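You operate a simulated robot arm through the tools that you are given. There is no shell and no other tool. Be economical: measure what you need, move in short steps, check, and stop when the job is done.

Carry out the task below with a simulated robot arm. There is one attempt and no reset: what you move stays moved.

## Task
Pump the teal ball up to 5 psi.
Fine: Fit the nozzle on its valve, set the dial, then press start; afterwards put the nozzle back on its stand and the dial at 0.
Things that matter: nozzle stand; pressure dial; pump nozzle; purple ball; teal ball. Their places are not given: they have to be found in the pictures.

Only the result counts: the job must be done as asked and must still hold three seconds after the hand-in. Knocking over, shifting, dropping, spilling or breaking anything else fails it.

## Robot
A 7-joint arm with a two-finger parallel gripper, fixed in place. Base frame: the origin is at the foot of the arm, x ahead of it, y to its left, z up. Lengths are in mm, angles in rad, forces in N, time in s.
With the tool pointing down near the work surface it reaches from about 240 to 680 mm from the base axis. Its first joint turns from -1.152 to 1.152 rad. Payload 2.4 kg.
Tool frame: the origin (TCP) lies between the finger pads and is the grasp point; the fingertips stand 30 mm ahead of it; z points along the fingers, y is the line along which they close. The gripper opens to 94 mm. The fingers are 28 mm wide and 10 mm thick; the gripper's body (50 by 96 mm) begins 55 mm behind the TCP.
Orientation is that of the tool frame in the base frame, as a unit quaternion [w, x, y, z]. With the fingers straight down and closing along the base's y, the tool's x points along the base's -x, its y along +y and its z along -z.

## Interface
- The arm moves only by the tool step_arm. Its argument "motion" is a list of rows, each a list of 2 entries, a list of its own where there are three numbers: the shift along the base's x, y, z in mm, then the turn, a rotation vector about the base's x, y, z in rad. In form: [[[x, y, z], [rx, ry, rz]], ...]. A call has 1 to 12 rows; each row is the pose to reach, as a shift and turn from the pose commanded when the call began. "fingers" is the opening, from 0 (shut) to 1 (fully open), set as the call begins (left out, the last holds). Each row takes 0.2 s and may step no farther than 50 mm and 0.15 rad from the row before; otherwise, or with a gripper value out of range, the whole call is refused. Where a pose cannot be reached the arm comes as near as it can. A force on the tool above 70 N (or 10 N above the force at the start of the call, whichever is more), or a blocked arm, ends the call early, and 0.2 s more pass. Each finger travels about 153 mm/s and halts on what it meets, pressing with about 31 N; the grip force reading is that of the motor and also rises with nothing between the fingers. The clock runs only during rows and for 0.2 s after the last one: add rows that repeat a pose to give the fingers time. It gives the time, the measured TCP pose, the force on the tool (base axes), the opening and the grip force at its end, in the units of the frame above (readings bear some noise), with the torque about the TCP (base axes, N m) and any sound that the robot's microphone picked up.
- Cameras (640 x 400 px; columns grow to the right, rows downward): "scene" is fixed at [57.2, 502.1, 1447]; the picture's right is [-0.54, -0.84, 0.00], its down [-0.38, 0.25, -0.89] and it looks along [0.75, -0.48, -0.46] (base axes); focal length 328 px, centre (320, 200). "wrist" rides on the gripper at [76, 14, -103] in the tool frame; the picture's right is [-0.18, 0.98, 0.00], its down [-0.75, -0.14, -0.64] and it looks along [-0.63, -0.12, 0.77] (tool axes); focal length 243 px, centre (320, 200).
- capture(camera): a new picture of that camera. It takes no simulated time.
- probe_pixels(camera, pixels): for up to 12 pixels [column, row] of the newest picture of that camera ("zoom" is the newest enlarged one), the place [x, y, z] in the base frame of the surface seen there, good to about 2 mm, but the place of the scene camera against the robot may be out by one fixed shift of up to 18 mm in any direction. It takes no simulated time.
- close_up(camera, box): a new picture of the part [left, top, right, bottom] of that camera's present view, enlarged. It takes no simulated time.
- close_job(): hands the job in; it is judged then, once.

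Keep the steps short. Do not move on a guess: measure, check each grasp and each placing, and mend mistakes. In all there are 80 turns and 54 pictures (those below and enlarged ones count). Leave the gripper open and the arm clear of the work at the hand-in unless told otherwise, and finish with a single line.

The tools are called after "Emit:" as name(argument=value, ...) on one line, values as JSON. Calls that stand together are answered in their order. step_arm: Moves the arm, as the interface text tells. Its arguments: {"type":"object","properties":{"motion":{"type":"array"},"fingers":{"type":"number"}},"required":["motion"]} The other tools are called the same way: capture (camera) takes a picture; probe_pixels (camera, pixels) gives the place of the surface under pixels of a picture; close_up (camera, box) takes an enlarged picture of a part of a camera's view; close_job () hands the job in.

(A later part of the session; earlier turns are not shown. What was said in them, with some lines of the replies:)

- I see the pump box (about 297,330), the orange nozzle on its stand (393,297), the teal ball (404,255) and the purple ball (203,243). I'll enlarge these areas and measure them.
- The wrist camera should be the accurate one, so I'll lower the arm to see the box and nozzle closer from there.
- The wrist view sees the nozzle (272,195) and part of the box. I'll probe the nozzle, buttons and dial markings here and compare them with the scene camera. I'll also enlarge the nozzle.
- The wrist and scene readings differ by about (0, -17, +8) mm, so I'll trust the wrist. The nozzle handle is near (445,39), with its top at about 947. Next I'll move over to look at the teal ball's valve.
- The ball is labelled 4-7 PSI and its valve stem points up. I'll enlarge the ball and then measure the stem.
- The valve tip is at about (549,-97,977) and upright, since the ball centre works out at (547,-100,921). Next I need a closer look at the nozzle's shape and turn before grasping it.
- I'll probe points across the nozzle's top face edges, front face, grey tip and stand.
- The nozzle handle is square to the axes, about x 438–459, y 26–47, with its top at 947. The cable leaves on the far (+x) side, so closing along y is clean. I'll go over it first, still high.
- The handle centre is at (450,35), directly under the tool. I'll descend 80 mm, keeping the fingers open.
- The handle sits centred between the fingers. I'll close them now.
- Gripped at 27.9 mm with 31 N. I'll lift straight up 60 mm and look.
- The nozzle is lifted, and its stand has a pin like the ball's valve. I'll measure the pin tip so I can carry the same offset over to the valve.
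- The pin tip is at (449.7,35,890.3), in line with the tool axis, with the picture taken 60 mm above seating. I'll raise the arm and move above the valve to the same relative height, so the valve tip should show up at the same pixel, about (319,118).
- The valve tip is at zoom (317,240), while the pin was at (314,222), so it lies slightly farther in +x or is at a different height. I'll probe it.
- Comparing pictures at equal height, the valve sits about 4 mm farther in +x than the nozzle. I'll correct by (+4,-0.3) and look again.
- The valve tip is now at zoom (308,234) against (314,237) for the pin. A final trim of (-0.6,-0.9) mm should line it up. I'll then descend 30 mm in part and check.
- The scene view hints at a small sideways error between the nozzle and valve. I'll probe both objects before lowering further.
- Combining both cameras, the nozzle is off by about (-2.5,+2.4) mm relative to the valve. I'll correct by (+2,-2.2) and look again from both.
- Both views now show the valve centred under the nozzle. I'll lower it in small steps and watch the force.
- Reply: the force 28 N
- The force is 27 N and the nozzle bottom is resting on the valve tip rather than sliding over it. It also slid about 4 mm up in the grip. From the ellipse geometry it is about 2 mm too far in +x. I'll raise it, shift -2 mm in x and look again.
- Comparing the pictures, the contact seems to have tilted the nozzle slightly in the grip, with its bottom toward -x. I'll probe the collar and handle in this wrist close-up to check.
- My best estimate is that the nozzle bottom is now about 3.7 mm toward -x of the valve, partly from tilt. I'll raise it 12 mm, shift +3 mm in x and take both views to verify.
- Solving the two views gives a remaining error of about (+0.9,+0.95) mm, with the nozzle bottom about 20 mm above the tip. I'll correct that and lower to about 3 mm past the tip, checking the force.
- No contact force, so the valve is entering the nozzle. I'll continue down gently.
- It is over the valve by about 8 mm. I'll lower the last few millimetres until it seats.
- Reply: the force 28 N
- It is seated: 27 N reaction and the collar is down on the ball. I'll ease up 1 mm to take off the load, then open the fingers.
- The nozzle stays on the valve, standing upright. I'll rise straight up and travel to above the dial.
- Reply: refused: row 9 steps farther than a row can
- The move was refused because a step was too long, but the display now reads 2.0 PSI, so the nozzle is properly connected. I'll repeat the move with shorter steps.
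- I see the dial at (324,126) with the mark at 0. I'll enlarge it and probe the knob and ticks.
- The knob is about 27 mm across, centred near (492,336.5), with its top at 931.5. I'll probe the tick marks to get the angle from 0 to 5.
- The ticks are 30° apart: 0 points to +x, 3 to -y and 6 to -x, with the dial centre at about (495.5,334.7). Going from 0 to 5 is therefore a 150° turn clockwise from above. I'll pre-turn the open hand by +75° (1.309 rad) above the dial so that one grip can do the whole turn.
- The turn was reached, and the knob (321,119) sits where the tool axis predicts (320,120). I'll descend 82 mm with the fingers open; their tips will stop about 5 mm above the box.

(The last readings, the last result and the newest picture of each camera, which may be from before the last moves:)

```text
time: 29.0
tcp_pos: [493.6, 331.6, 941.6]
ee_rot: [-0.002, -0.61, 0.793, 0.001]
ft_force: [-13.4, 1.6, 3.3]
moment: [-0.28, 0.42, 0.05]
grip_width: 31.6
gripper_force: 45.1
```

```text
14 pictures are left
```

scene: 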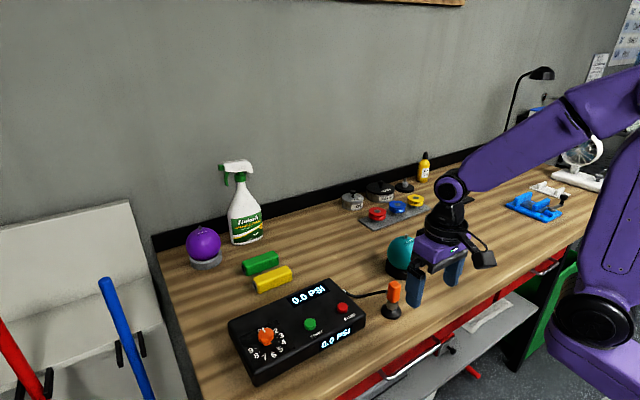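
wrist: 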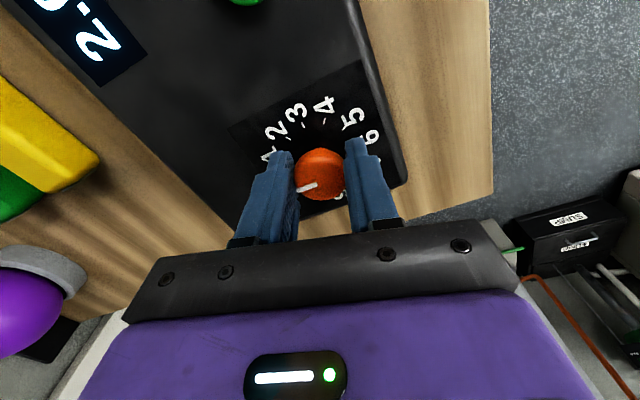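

Gripped (31.6 mm), with a small sideways load of -13 N in x. I'll ease -1.5 mm in x while turning clockwise by the first half (-1.309 rad).

Emit:
step_arm(motion=[[[-1.5, 0, 0], [0, 0, 0]], [[-1.5, 0, 0], [0, 0, -0.13]], [[-1.5, 0, 0], [0, 0, -0.26]], [[-1.5, 0, 0], [0, 0, -0.39]], [[-1.5, 0, 0], [0, 0, -0.52]], [[-1.5, 0, 0], [0, 0, -0.65]], [[-1.5, 0, 0], [0, 0, -0.78]], [[-1.5, 0, 0], [0, 0, -0.91]], [[-1.5, 0, 0], [0, 0, -1.04]], [[-1.5, 0, 0], [0, 0, -1.17]], [[-1.5, 0, 0], [0, 0, -1.309]], [[-1.5, 0, 0], [0, 0, -1.309]]])

Emit:
capture(camera="wrist")

```text
time: 31.6
tcp_pos: [491.9, 334.3, 942.4]
ee_rot: [-0.002, 0.001, 1.0, 0.0]
ft_force: [-29.2, 3.9, 8.5]
moment: [0.02, 0.75, 0.03]
grip_width: 31.4
gripper_force: 45.3
```

```text
13 pictures are left
```

wrist: 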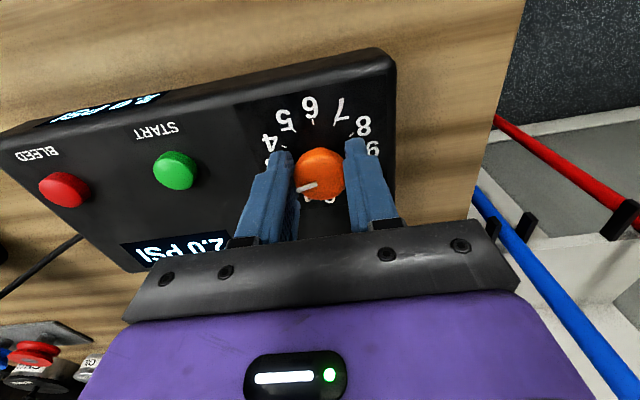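

The knob turns with the hand. The load of -29 N shows the true knob centre is about 3 mm nearer, at x≈492. I'll relieve that and turn the second half.

Emit:
step_arm(motion=[[[-3, 0, 0], [0, 0, 0]], [[-3, 0, 0], [0, 0, -0.13]], [[-3, 0, 0], [0, 0, -0.26]], [[-3, 0, 0], [0, 0, -0.39]], [[-3, 0, 0], [0, 0, -0.52]], [[-3, 0, 0], [0, 0, -0.65]], [[-3, 0, 0], [0, 0, -0.78]], [[-3, 0, 0], [0, 0, -0.91]], [[-3, 0, 0], [0, 0, -1.04]], [[-3, 0, 0], [0, 0, -1.17]], [[-3, 0, 0], [0, 0, -1.309]], [[-3, 0, 0], [0, 0, -1.309]]])

Emit:
capture(camera="wrist")

```text
time: 34.2
tcp_pos: [494.8, 335.8, 941.6]
ee_rot: [0.003, 0.61, 0.792, 0.008]
ft_force: [21.4, 28.2, -23.1]
moment: [0.44, -0.27, 0.07]
grip_width: 31.5
gripper_force: 45.0
```

```text
12 pictures are left
```

wrist: 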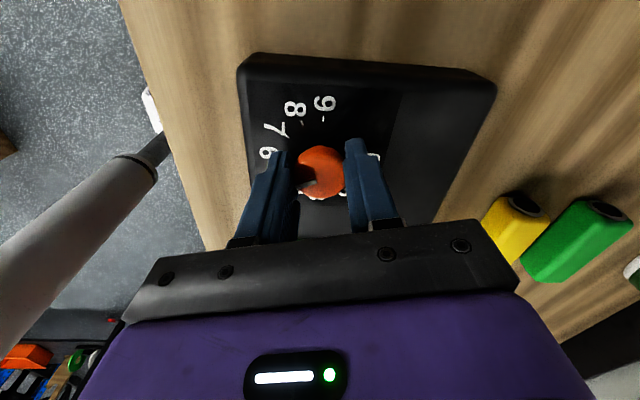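

The full 150° has been turned. I'll open, rise 70 mm and check the pointer and display.

Emit:
step_arm(motion=[[[1.5, 1.5, 0], [0, 0, 0]], [[1.5, 1.5, 0], [0, 0, 0]]])

Emit:
step_arm(motion=[[[0, 0, 0], [0, 0, 0]], [[0, 0, 0], [0, 0, 0]], [[0, 0, 0], [0, 0, 0]], [[0, 0, 30], [0, 0, 0]], [[0, 0, 70], [0, 0, 0]], [[0, 0, 80], [0, 0, 0]]], fingers=1)

Emit:
close_up(camera="wrist", box=[220, 30, 430, 180])

```text
time: 34.8
tcp_pos: [494.7, 336.0, 941.3]
ee_rot: [0.002, 0.61, 0.793, 0.004]
ft_force: [8.8, 15.5, -7.5]
moment: [1.45, 0.01, 0.05]
grip_width: 31.2
gripper_force: 44.6
```

```text
time: 36.2
tcp_pos: [492.0, 332.7, 1021.9]
ee_rot: [0.001, 0.61, 0.792, 0.001]
ft_force: [0.3, -0.2, 0.1]
moment: [0.0, -0.02, 0.0]
grip_width: 93.9
gripper_force: 0.0
```

```text
2.67 times, centred on (325, 105) of wrist
```

zoom: 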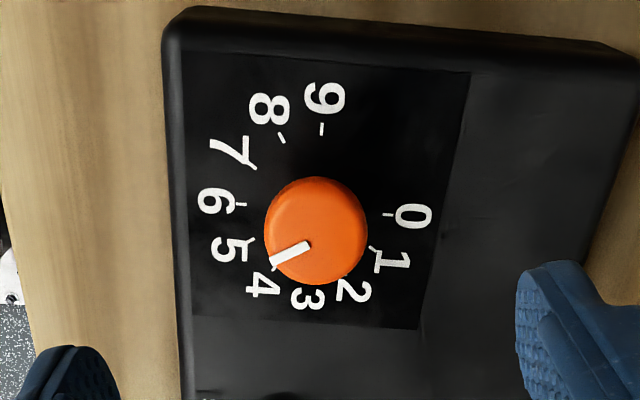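

The pointer slope matches the 5 tick's direction. I'll confirm by probing the pointer's ends.

Emit:
probe_pixels(camera="zoom", pixels=[[274, 263], [280, 260], [302, 248], [307, 245], [390, 213], [241, 204], [321, 130], [250, 240], [271, 205], [362, 205], [316, 180]])

```text
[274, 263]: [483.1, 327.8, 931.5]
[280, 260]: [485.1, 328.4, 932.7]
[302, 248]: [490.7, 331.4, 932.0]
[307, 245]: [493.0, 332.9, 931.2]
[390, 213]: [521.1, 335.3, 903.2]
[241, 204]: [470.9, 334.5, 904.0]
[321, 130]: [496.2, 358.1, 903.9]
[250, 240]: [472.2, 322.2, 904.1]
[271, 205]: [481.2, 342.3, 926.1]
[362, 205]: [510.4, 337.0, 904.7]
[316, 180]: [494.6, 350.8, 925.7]
```

The pointer works out at about 30–31° from -x, so it is at 5. Next I'll turn the hand back, close the fingers and go above the START button.

Emit:
step_arm(motion=[[[-1, -10, 0], [0, 0, 0.13]], [[-2, -20, 0], [0, 0, 0.26]], [[-3, -30, 0], [0, 0, 0.39]], [[-4, -40, 0], [0, 0, 0.52]], [[-5, -50, 0], [0, 0, 0.65]], [[-6, -60, 0], [0, 0, 0.78]], [[-7, -70, 0], [0, 0, 0.91]], [[-8, -80, 0], [0, 0, 1.04]], [[-9, -90, 0], [0, 0, 1.17]], [[-11, -97, -10], [0, 0, 1.309]], [[-11, -97, -10], [0, 0, 1.309]]], fingers=0)

Emit:
capture(camera="wrist")

```text
time: 38.6
tcp_pos: [483.8, 238.4, 1010.9]
ee_rot: [0.0, -0.001, 1.0, 0.001]
ft_force: [-0.1, -0.9, 0.0]
moment: [0.01, 0.02, -0.02]
grip_width: 0.0
gripper_force: 30.4
```

```text
10 pictures are left
```

wrist: 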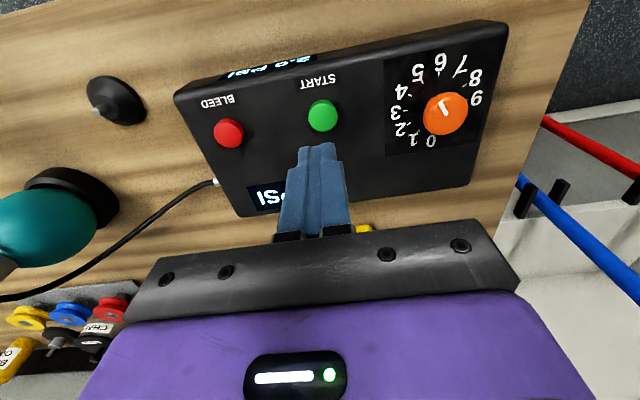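

START is at (323,116) against the tool axis at about (320,118), so I'll shift (-2,+2) and lower until the closed fingertips are just above the button.

Emit:
step_arm(motion=[[[-2, 2, -25], [0, 0, 0]], [[-2, 2, -50], [0, 0, 0]], [[-2, 2, -62], [0, 0, 0]], [[-2, 2, -62], [0, 0, 0]]])

Emit:
step_arm(motion=[[[0, 0, -2], [0, 0, 0]], [[0, 0, -4], [0, 0, 0]], [[0, 0, -6], [0, 0, 0]]])

```text
time: 39.6
tcp_pos: [480.6, 241.7, 949.7]
ee_rot: [0.0, 0.001, 1.0, 0.001]
ft_force: [0.3, -0.2, 0.6]
moment: [-0.01, 0.04, 0.02]
grip_width: 0.0
gripper_force: 30.7
```

```text
time: 40.4
tcp_pos: [480.4, 240.5, 944.2]
ee_rot: [0.0, -0.001, 1.0, 0.001]
ft_force: [-1.2, 0.2, 0.0]
moment: [0.01, 0.01, 0.0]
grip_width: 0.1
gripper_force: 31.6
```

No contact yet (tip at about 914). I'll press a little further in small steps.

Emit:
step_arm(motion=[[[0, 0, -1], [0, 0, 0]], [[0, 0, -2], [0, 0, 0]], [[0, 0, -3], [0, 0, 0]], [[0, 0, -4], [0, 0, 0]]])

```text
time: 41.4
tcp_pos: [479.6, 239.8, 939.6]
ee_rot: [0.001, 0.001, 1.0, 0.003]
ft_force: [-0.3, -0.8, 9.4]
moment: [-0.01, -0.01, -0.03]
grip_width: 0.2
gripper_force: 30.8
heard: click
```

A click was heard, so START is pressed. I'll retreat upward and give it time, then read the display.

Emit:
step_arm(motion=[[[0, 0, 10], [0, 0, 0]], [[0, 0, 40], [0, 0, 0]], [[0, 0, 80], [0, 0, 0]], [[0, 0, 80], [0, 0, 0]], [[0, 0, 80], [0, 0, 0]], [[0, 0, 80], [0, 0, 0]], [[0, 0, 80], [0, 0, 0]], [[0, 0, 80], [0, 0, 0]], [[0, 0, 80], [0, 0, 0]], [[0, 0, 80], [0, 0, 0]], [[0, 0, 80], [0, 0, 0]], [[0, 0, 80], [0, 0, 0]]])

Emit:
close_up(camera="scene", box=[220, 210, 430, 385])

```text
time: 44.0
tcp_pos: [478.4, 239.0, 1019.3]
ee_rot: [-0.001, 0.001, 1.0, 0.0]
ft_force: [0.3, 1.1, 0.0]
moment: [0.02, 0.0, -0.02]
grip_width: 0.3
gripper_force: 31.0
```

```text
2.29 times, centred on (325, 298) of scene
```

zoom: 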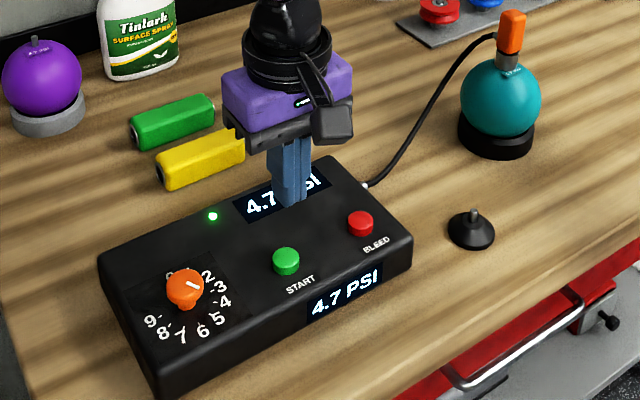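

The pressure reads 4.7 PSI and rising, with the pump light on. While it runs I'll open the fingers and travel back above the nozzle at a safe height, then check the display.

Emit:
step_arm(motion=[[[0, 0, 45], [0, 0, 0]], [[0, 0, 90], [0, 0, 0]], [[9, -44, 90], [0, 0, 0]], [[18, -88, 90], [0, 0, 0]], [[27, -132, 90], [0, 0, 0]], [[36, -176, 90], [0, 0, 0]], [[45, -220, 90], [0, 0, 0]], [[54, -264, 90], [0, 0, 0]], [[63, -305, 90], [0, 0, 0]], [[72, -341, 90], [0, 0, 0]], [[72, -341, 90], [0, 0, 0]], [[72, -341, 90], [0, 0, 0]]], fingers=1)

Emit:
close_up(camera="scene", box=[220, 210, 430, 385])

```text
time: 46.6
tcp_pos: [549.2, -99.7, 1110.7]
ee_rot: [0.0, 0.0, 1.0, 0.0]
ft_force: [0.5, -0.5, -0.5]
moment: [0.01, 0.01, -0.01]
grip_width: 94.1
gripper_force: 0.0
```

```text
2.29 times, centred on (325, 298) of scene
```

zoom: 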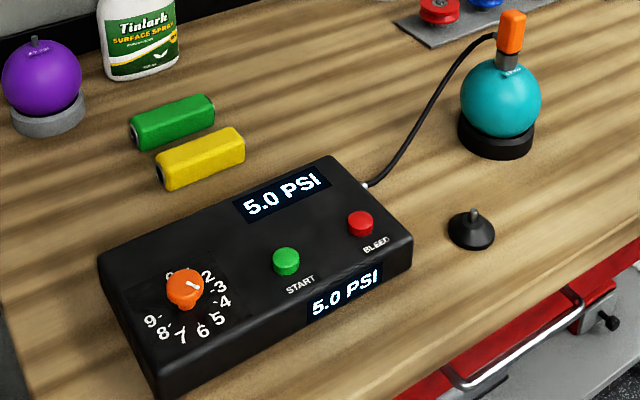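

The display reads 5.0 PSI and the pump light is off. I'll descend to the pose where I released the nozzle and grip it.

Emit:
step_arm(motion=[[[0, 0, -35], [0, 0, 0]], [[0, 0, -65], [0, 0, 0]], [[0, 0, -85], [0, 0, 0]], [[0, 0, -96], [0, 0, 0]], [[0, 0, -96], [0, 0, 0]]])

Emit:
step_arm(motion=[[[0, 0, 0], [0, 0, 0]], [[0, 0, 0], [0, 0, 0]], [[0, 0, 0], [0, 0, 0]]], fingers=0)

Emit:
step_arm(motion=[[[0, 0, 5], [0, 0, 0]], [[0, 0, 20], [0, 0, 0]], [[0, 0, 50], [0, 0, 0]], [[0, 0, 50], [0, 0, 0]]])

Emit:
close_up(camera="wrist", box=[255, 105, 385, 225])

```text
time: 47.8
tcp_pos: [553.1, -102.5, 1012.7]
ee_rot: [0.0, 0.001, 1.0, 0.0]
ft_force: [-0.2, -0.1, -0.4]
moment: [0.0, -0.01, -0.03]
grip_width: 94.2
gripper_force: 0.1
```

```text
time: 48.6
tcp_pos: [553.0, -101.2, 1013.7]
ee_rot: [0.0, 0.001, 1.0, 0.001]
ft_force: [-0.4, -0.2, -0.4]
moment: [0.01, -0.05, 0.01]
grip_width: 27.4
gripper_force: 30.8
```

```text
time: 49.6
tcp_pos: [552.3, -102.9, 1063.0]
ee_rot: [0.0, 0.0, 1.0, 0.001]
ft_force: [0.4, -0.4, -0.9]
moment: [0.01, 0.0, 0.01]
grip_width: 27.1
gripper_force: 30.7
```

```text
3.33 times, centred on (320, 165) of wrist
```

zoom: 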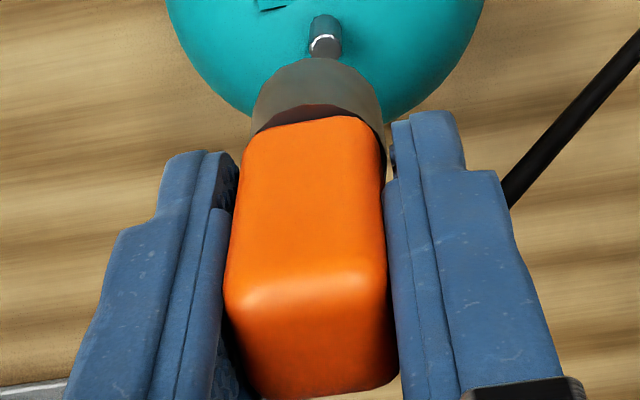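

The nozzle is off the valve and the ball is undisturbed. From here, 50 mm above seat, the valve tip shows at zoom (325,45), which I'll use as my reference. I'll carry it to the same relative pose above the stand pin, using the measured offset (-100,+134.6,-87).

Emit:
step_arm(motion=[[[0, 0, 20], [0, 0, 0]], [[-25, 34, 20], [0, 0, 0]], [[-50, 67, 20], [0, 0, 0]], [[-75, 101, 20], [0, 0, 0]], [[-100, 134.6, 10], [0, 0, 0]], [[-100, 134.6, -30], [0, 0, 0]], [[-100, 134.6, -65], [0, 0, 0]], [[-100, 134.6, -87], [0, 0, 0]], [[-100, 134.6, -87], [0, 0, 0]], [[-100, 134.6, -87], [0, 0, 0]]])

Emit:
close_up(camera="wrist", box=[255, 105, 385, 225])

```text
time: 51.8
tcp_pos: [453.4, 32.4, 975.0]
ee_rot: [0.0, 0.0, 1.0, 0.001]
ft_force: [0.8, 0.2, -1.2]
moment: [-0.05, -0.03, -0.02]
grip_width: 27.3
gripper_force: 31.0
```

```text
3.33 times, centred on (320, 165) of wrist
```

zoom: 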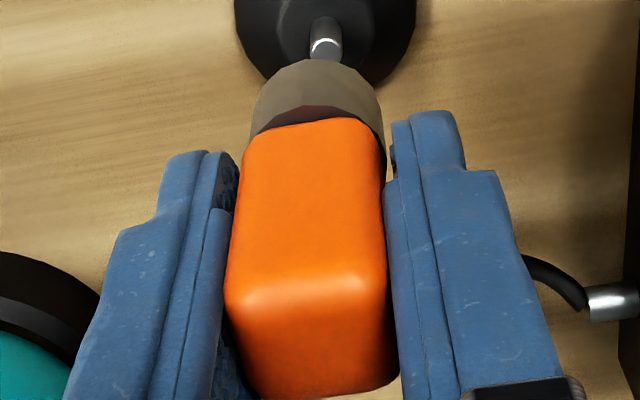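

The pin tip at (325,48) matches the reference (325,45). The nozzle centre at u≈317 suggests it needs about +1.5 mm in y. I'll correct that, lower 20 mm and check with both cameras.

Emit:
step_arm(motion=[[[0, 1.5, 0], [0, 0, 0]], [[0, 1.5, -10], [0, 0, 0]], [[0, 1.5, -20], [0, 0, 0]], [[0, 1.5, -20], [0, 0, 0]], [[0, 1.5, -20], [0, 0, 0]]])

Emit:
close_up(camera="scene", box=[372, 277, 412, 317])

Emit:
close_up(camera="wrist", box=[295, 105, 345, 150])

```text
time: 53.0
tcp_pos: [451.2, 35.3, 955.3]
ee_rot: [0.0, 0.001, 1.0, 0.0]
ft_force: [-0.2, 0.3, -0.8]
moment: [0.04, -0.02, 0.01]
grip_width: 27.3
gripper_force: 31.0
```

```text
10.00 times, centred on (392, 297) of scene
```

zoom: 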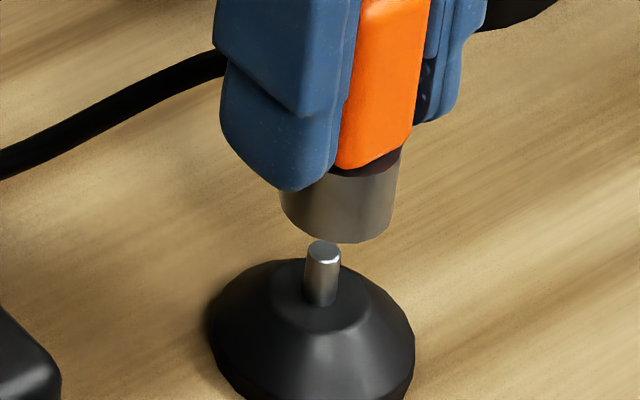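

```text
8.89 times, centred on (320, 128) of wrist
```

zoom: 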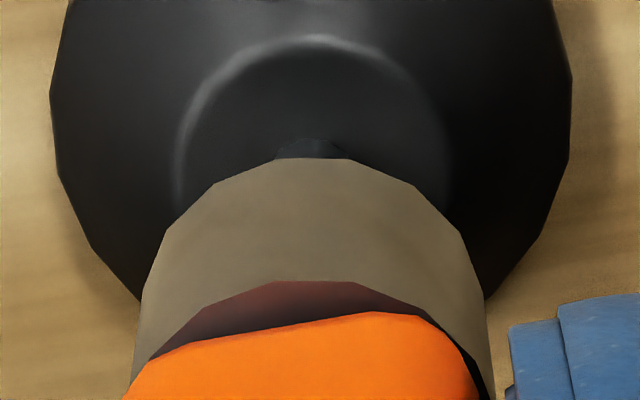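

I'll probe the collar and the visible pin stem in this same wrist close-up, so their relative offset doesn't depend on pose noise.

Emit:
probe_pixels(camera="zoom", pixels=[[313, 155], [313, 150], [313, 144], [295, 154], [330, 154], [314, 165], [314, 200], [314, 240], [200, 230], [430, 230], [313, 45], [313, 125]])

```text
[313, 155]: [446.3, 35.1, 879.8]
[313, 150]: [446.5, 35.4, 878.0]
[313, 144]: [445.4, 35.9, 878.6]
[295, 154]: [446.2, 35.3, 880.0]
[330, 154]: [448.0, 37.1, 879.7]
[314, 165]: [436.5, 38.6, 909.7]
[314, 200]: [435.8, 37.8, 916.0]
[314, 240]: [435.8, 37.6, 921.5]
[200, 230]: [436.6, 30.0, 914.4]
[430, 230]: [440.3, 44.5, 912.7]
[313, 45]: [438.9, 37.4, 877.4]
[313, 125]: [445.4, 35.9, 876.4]
```

In-picture probing gives an error of about (-1.5,+0.7), and the scene view suggests a more negative x. I'll correct by (+2.8,-0.4) and lower slowly to just past the pin tip, checking the force.

Emit:
step_arm(motion=[[[2.8, -0.4, 0], [0, 0, 0]], [[2.8, -0.4, -8], [0, 0, 0]], [[2.8, -0.4, -13], [0, 0, 0]], [[2.8, -0.4, -16], [0, 0, 0]], [[2.8, -0.4, -18], [0, 0, 0]], [[2.8, -0.4, -19], [0, 0, 0]]])

```text
time: 54.4
tcp_pos: [455.0, 33.9, 938.0]
ee_rot: [0.0, 0.001, 1.0, 0.001]
ft_force: [0.1, -0.1, -0.8]
moment: [0.02, 0.04, 0.02]
grip_width: 27.4
gripper_force: 30.6
```

Emit:
step_arm(motion=[[[0, 0, -1], [0, 0, 0]], [[0, 0, -2], [0, 0, 0]], [[0, 0, -3], [0, 0, 0]], [[0, 0, -3], [0, 0, 0]]])

```text
time: 55.4
tcp_pos: [453.9, 35.4, 933.3]
ee_rot: [0.0, 0.001, 1.0, 0.001]
ft_force: [-1.4, 1.0, -0.3]
moment: [-0.01, 0.05, 0.01]
grip_width: 27.2
gripper_force: 30.8
```

No force about 4 mm past the pin tip, so it is entering. I'll continue to seating.

Emit:
step_arm(motion=[[[0, 0, -2], [0, 0, 0]], [[0, 0, -4], [0, 0, 0]], [[0, 0, -5.5], [0, 0, 0]], [[0, 0, -5.5], [0, 0, 0]]])

Emit:
step_arm(motion=[[[0, 0, -1], [0, 0, 0]], [[0, 0, -2], [0, 0, 0]], [[0, 0, -3], [0, 0, 0]]])

```text
time: 56.4
tcp_pos: [455.1, 33.5, 929.4]
ee_rot: [0.001, 0.002, 1.0, 0.001]
ft_force: [-0.7, 0.3, -1.4]
moment: [0.02, -0.03, -0.01]
grip_width: 27.1
gripper_force: 31.7
```

```text
time: 57.2
tcp_pos: [454.8, 34.2, 926.7]
ee_rot: [0.0, -0.001, 1.0, 0.001]
ft_force: [-0.6, 0.7, -0.6]
moment: [0.01, -0.05, 0.02]
grip_width: 27.3
gripper_force: 31.2
```

Emit:
step_arm(motion=[[[0, 0, -0.7], [0, 0, 0]], [[0, 0, -1.4], [0, 0, 0]], [[0, 0, -2], [0, 0, 0]]])

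```text
time: 58.0
tcp_pos: [454.5, 34.4, 925.4]
ee_rot: [0.001, 0.0, 1.0, 0.001]
ft_force: [-3.5, 0.3, 27.5]
moment: [-0.1, 0.26, 0.01]
grip_width: 27.5
gripper_force: 30.9
```

Seated on the stand with a 27 N reaction. I'll ease off, open, rise clear and take one scene look.

Emit:
step_arm(motion=[[[0, 0, 1], [0, 0, 0]], [[0, 0, 1], [0, 0, 0]]])

Emit:
step_arm(motion=[[[0, 0, 0], [0, 0, 0]], [[0, 0, 0], [0, 0, 0]], [[0, 0, 0], [0, 0, 0]], [[0, 0, 30], [0, 0, 0]], [[0, 0, 65], [0, 0, 0]], [[0, 0, 100], [0, 0, 0]], [[0, 0, 100], [0, 0, 0]]], fingers=1)

Emit:
close_up(camera="scene", box=[220, 210, 430, 385])

```text
time: 58.6
tcp_pos: [453.2, 34.9, 924.3]
ee_rot: [0.0, 0.0, 1.0, 0.001]
ft_force: [1.7, 0.5, 5.0]
moment: [-0.03, -0.11, 0.04]
grip_width: 27.6
gripper_force: 31.3
```

```text
time: 60.2
tcp_pos: [453.5, 34.6, 1023.2]
ee_rot: [0.0, 0.0, 1.0, 0.001]
ft_force: [-0.8, -0.7, 0.5]
moment: [0.0, -0.01, 0.01]
grip_width: 94.0
gripper_force: 0.0
```

```text
2.29 times, centred on (325, 298) of scene
```

zoom: 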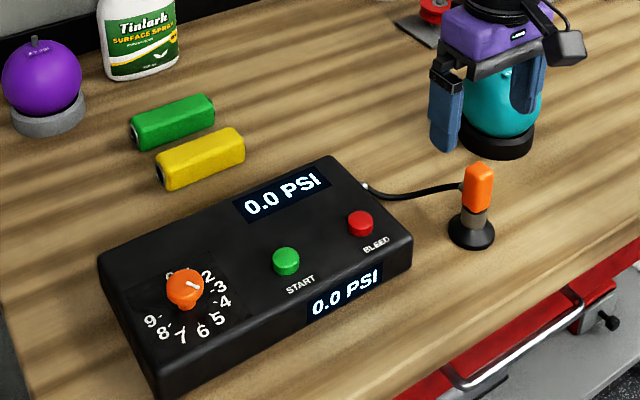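

The nozzle is upright on its stand and the display shows 0.0 with it off the ball. For the dial I'll go over it with the hand turned to -75°, ready to turn +150° back to 0.

Emit:
step_arm(motion=[[[4, 30, 0], [0, 0, -0.13]], [[8, 60, 0], [0, 0, -0.26]], [[12, 90, 0], [0, 0, -0.39]], [[16, 120, 0], [0, 0, -0.52]], [[20, 150, 0], [0, 0, -0.65]], [[24, 180, 0], [0, 0, -0.78]], [[28, 210, 0], [0, 0, -0.91]], [[32, 240, 0], [0, 0, -1.04]], [[36, 270, 0], [0, 0, -1.17]], [[39, 300, 0], [0, 0, -1.309]], [[39, 300, 0], [0, 0, -1.309]]])

Emit:
step_arm(motion=[[[0, 0, -30], [0, 0, 0]], [[0, 0, -60], [0, 0, 0]], [[0, 0, -75], [0, 0, 0]], [[0, 0, -83.5], [0, 0, 0]], [[0, 0, -83.5], [0, 0, 0]]])

Emit:
step_arm(motion=[[[0, 0, 0], [0, 0, 0]], [[0, 0, 0], [0, 0, 0]], [[0, 0, 0], [0, 0, 0]]], fingers=0)

```text
time: 62.6
tcp_pos: [492.8, 334.0, 1026.4]
ee_rot: [0.0, 0.61, 0.793, 0.001]
ft_force: [0.2, 0.4, 1.0]
moment: [-0.01, 0.04, 0.0]
grip_width: 94.1
gripper_force: 0.0
```

```text
time: 63.8
tcp_pos: [492.8, 335.5, 942.2]
ee_rot: [0.002, 0.61, 0.792, 0.001]
ft_force: [-1.3, 0.8, 0.5]
moment: [-0.01, -0.04, 0.0]
grip_width: 94.0
gripper_force: 0.0
```

```text
time: 64.6
tcp_pos: [493.7, 336.6, 942.1]
ee_rot: [0.002, 0.61, 0.793, 0.002]
ft_force: [11.5, 4.2, -6.9]
moment: [0.22, -0.4, 0.01]
grip_width: 31.5
gripper_force: 44.7
```

Gripped at 31.5 mm with a modest side load. I'll ease +1 mm in x and turn +150° in two calls.

Emit:
step_arm(motion=[[[1, 0.3, 0], [0, 0, 0]], [[1, 0.3, 0], [0, 0, 0.13]], [[1, 0.3, 0], [0, 0, 0.26]], [[1, 0.3, 0], [0, 0, 0.39]], [[1, 0.3, 0], [0, 0, 0.52]], [[1, 0.3, 0], [0, 0, 0.65]], [[1, 0.3, 0], [0, 0, 0.78]], [[1, 0.3, 0], [0, 0, 0.91]], [[1, 0.3, 0], [0, 0, 1.04]], [[1, 0.3, 0], [0, 0, 1.17]], [[1, 0.3, 0], [0, 0, 1.309]], [[1, 0.3, 0], [0, 0, 1.309]]])

Emit:
step_arm(motion=[[[0, 0, 0], [0, 0, 0.13]], [[0, 0, 0], [0, 0, 0.26]], [[0, 0, 0], [0, 0, 0.39]], [[0, 0, 0], [0, 0, 0.52]], [[0, 0, 0], [0, 0, 0.65]], [[0, 0, 0], [0, 0, 0.78]], [[0, 0, 0], [0, 0, 0.91]], [[0, 0, 0], [0, 0, 1.04]], [[0, 0, 0], [0, 0, 1.17]], [[0, 0, 0], [0, 0, 1.309]], [[0, 0, 0], [0, 0, 1.309]]])

Emit:
step_arm(motion=[[[0, 0, 0], [0, 0, 0]], [[0, 0, 0], [0, 0, 0]], [[0, 0, 0], [0, 0, 0]], [[0, 0, 30], [0, 0, 0]], [[0, 0, 70], [0, 0, 0]], [[0, 0, 83], [0, 0, 0]], [[0, 0, 83], [0, 0, 0]]], fingers=1)

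Emit:
close_up(camera="wrist", box=[265, 70, 385, 170])

```text
time: 67.2
tcp_pos: [494.0, 335.0, 941.8]
ee_rot: [0.0, 0.001, 1.0, 0.002]
ft_force: [-5.7, 0.3, 7.6]
moment: [0.11, 1.39, 0.02]
grip_width: 31.3
gripper_force: 44.8
```

```text
time: 69.6
tcp_pos: [495.2, 334.8, 941.5]
ee_rot: [0.0, -0.609, 0.793, 0.0]
ft_force: [-2.8, -10.9, 21.8]
moment: [0.68, -0.07, 0.02]
grip_width: 31.3
gripper_force: 45.4
```

```text
time: 71.2
tcp_pos: [493.7, 335.8, 1024.2]
ee_rot: [0.0, -0.608, 0.794, 0.001]
ft_force: [-0.2, -0.7, 0.9]
moment: [0.03, -0.01, 0.03]
grip_width: 94.1
gripper_force: 0.0
```

```text
4.00 times, centred on (325, 120) of wrist
```

zoom: 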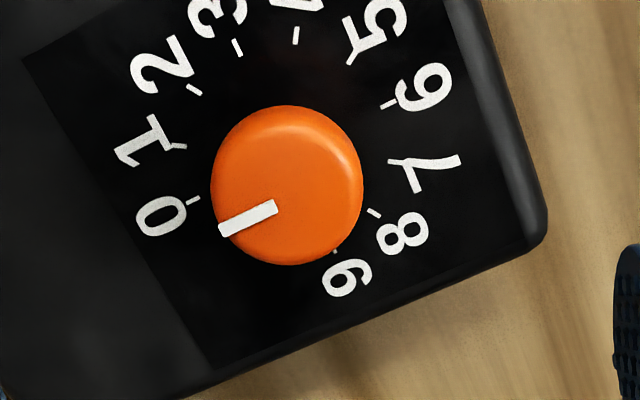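

The pointer's slope (0.53) matches the 0–6 tick line (0.49), so the dial is at 0. I'll rise well clear and take a last scene picture.

Emit:
step_arm(motion=[[[0, 0, 40], [0, 0, 0]], [[-15, -30, 80], [0, 0, -0.14]], [[-40, -60, 110], [0, 0, -0.28]], [[-65, -90, 140], [0, 0, -0.42]], [[-90, -120, 160], [0, 0, -0.56]], [[-115, -140, 180], [0, 0, -0.7]], [[-130, -150, 190], [0, 0, -0.84]], [[-140, -150, 190], [0, 0, -0.98]], [[-140, -150, 190], [0, 0, -1.12]], [[-140, -150, 190], [0, 0, -1.26]], [[-140, -150, 190], [0, 0, -1.309]]])

Emit:
capture(camera="scene")

```text
refused: row 2 steps farther than a row can; nothing moved
```

```text
1 pictures are left
```

scene: 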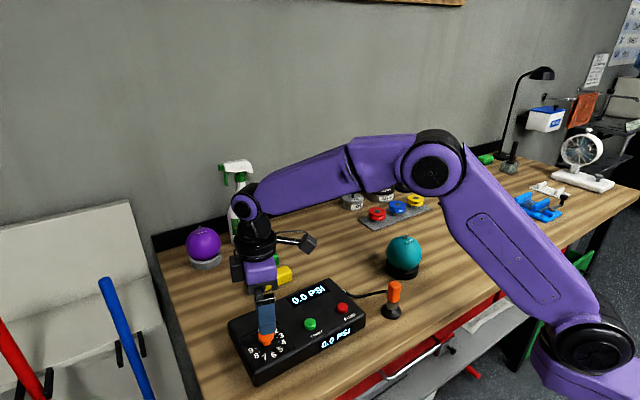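

That move was refused for too long a step, but the scene looks right: the nozzle is on its stand and the ball is in place. I'll retreat with shorter steps.

Emit:
step_arm(motion=[[[0, 0, 35], [0, 0, 0]], [[0, 0, 75], [0, 0, 0]], [[-10, -20, 105], [0, 0, -0.14]], [[-25, -40, 130], [0, 0, -0.28]], [[-45, -65, 150], [0, 0, -0.42]], [[-65, -90, 165], [0, 0, -0.56]], [[-85, -115, 175], [0, 0, -0.7]], [[-105, -140, 185], [0, 0, -0.84]], [[-125, -150, 190], [0, 0, -0.98]], [[-140, -150, 190], [0, 0, -1.12]], [[-140, -150, 190], [0, 0, -1.26]], [[-140, -150, 190], [0, 0, -1.309]]], fingers=1)

Emit:
close_up(camera="scene", box=[220, 210, 430, 385])

```text
time: 73.8
tcp_pos: [354.3, 186.5, 1213.7]
ee_rot: [0.0, 0.002, 1.0, 0.001]
ft_force: [0.1, -0.3, -0.3]
moment: [0.0, -0.01, 0.04]
grip_width: 93.8
gripper_force: 0.2
```

```text
2.29 times, centred on (325, 298) of scene
```

zoom: 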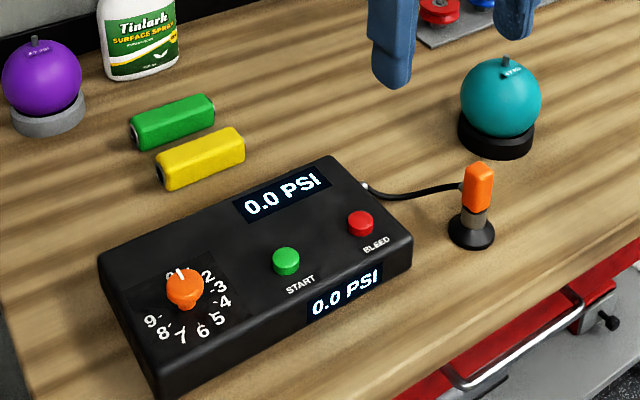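

The dial is at 0, the nozzle is on its stand, the ball is in place and the arm is clear with the gripper open. I'm handing in.

Emit:
close_job()

```text
The job is handed in.
```

The teal ball was pumped to 5.0 PSI on the display; the nozzle is back on its stand, the dial is at 0, and the job is handed in.
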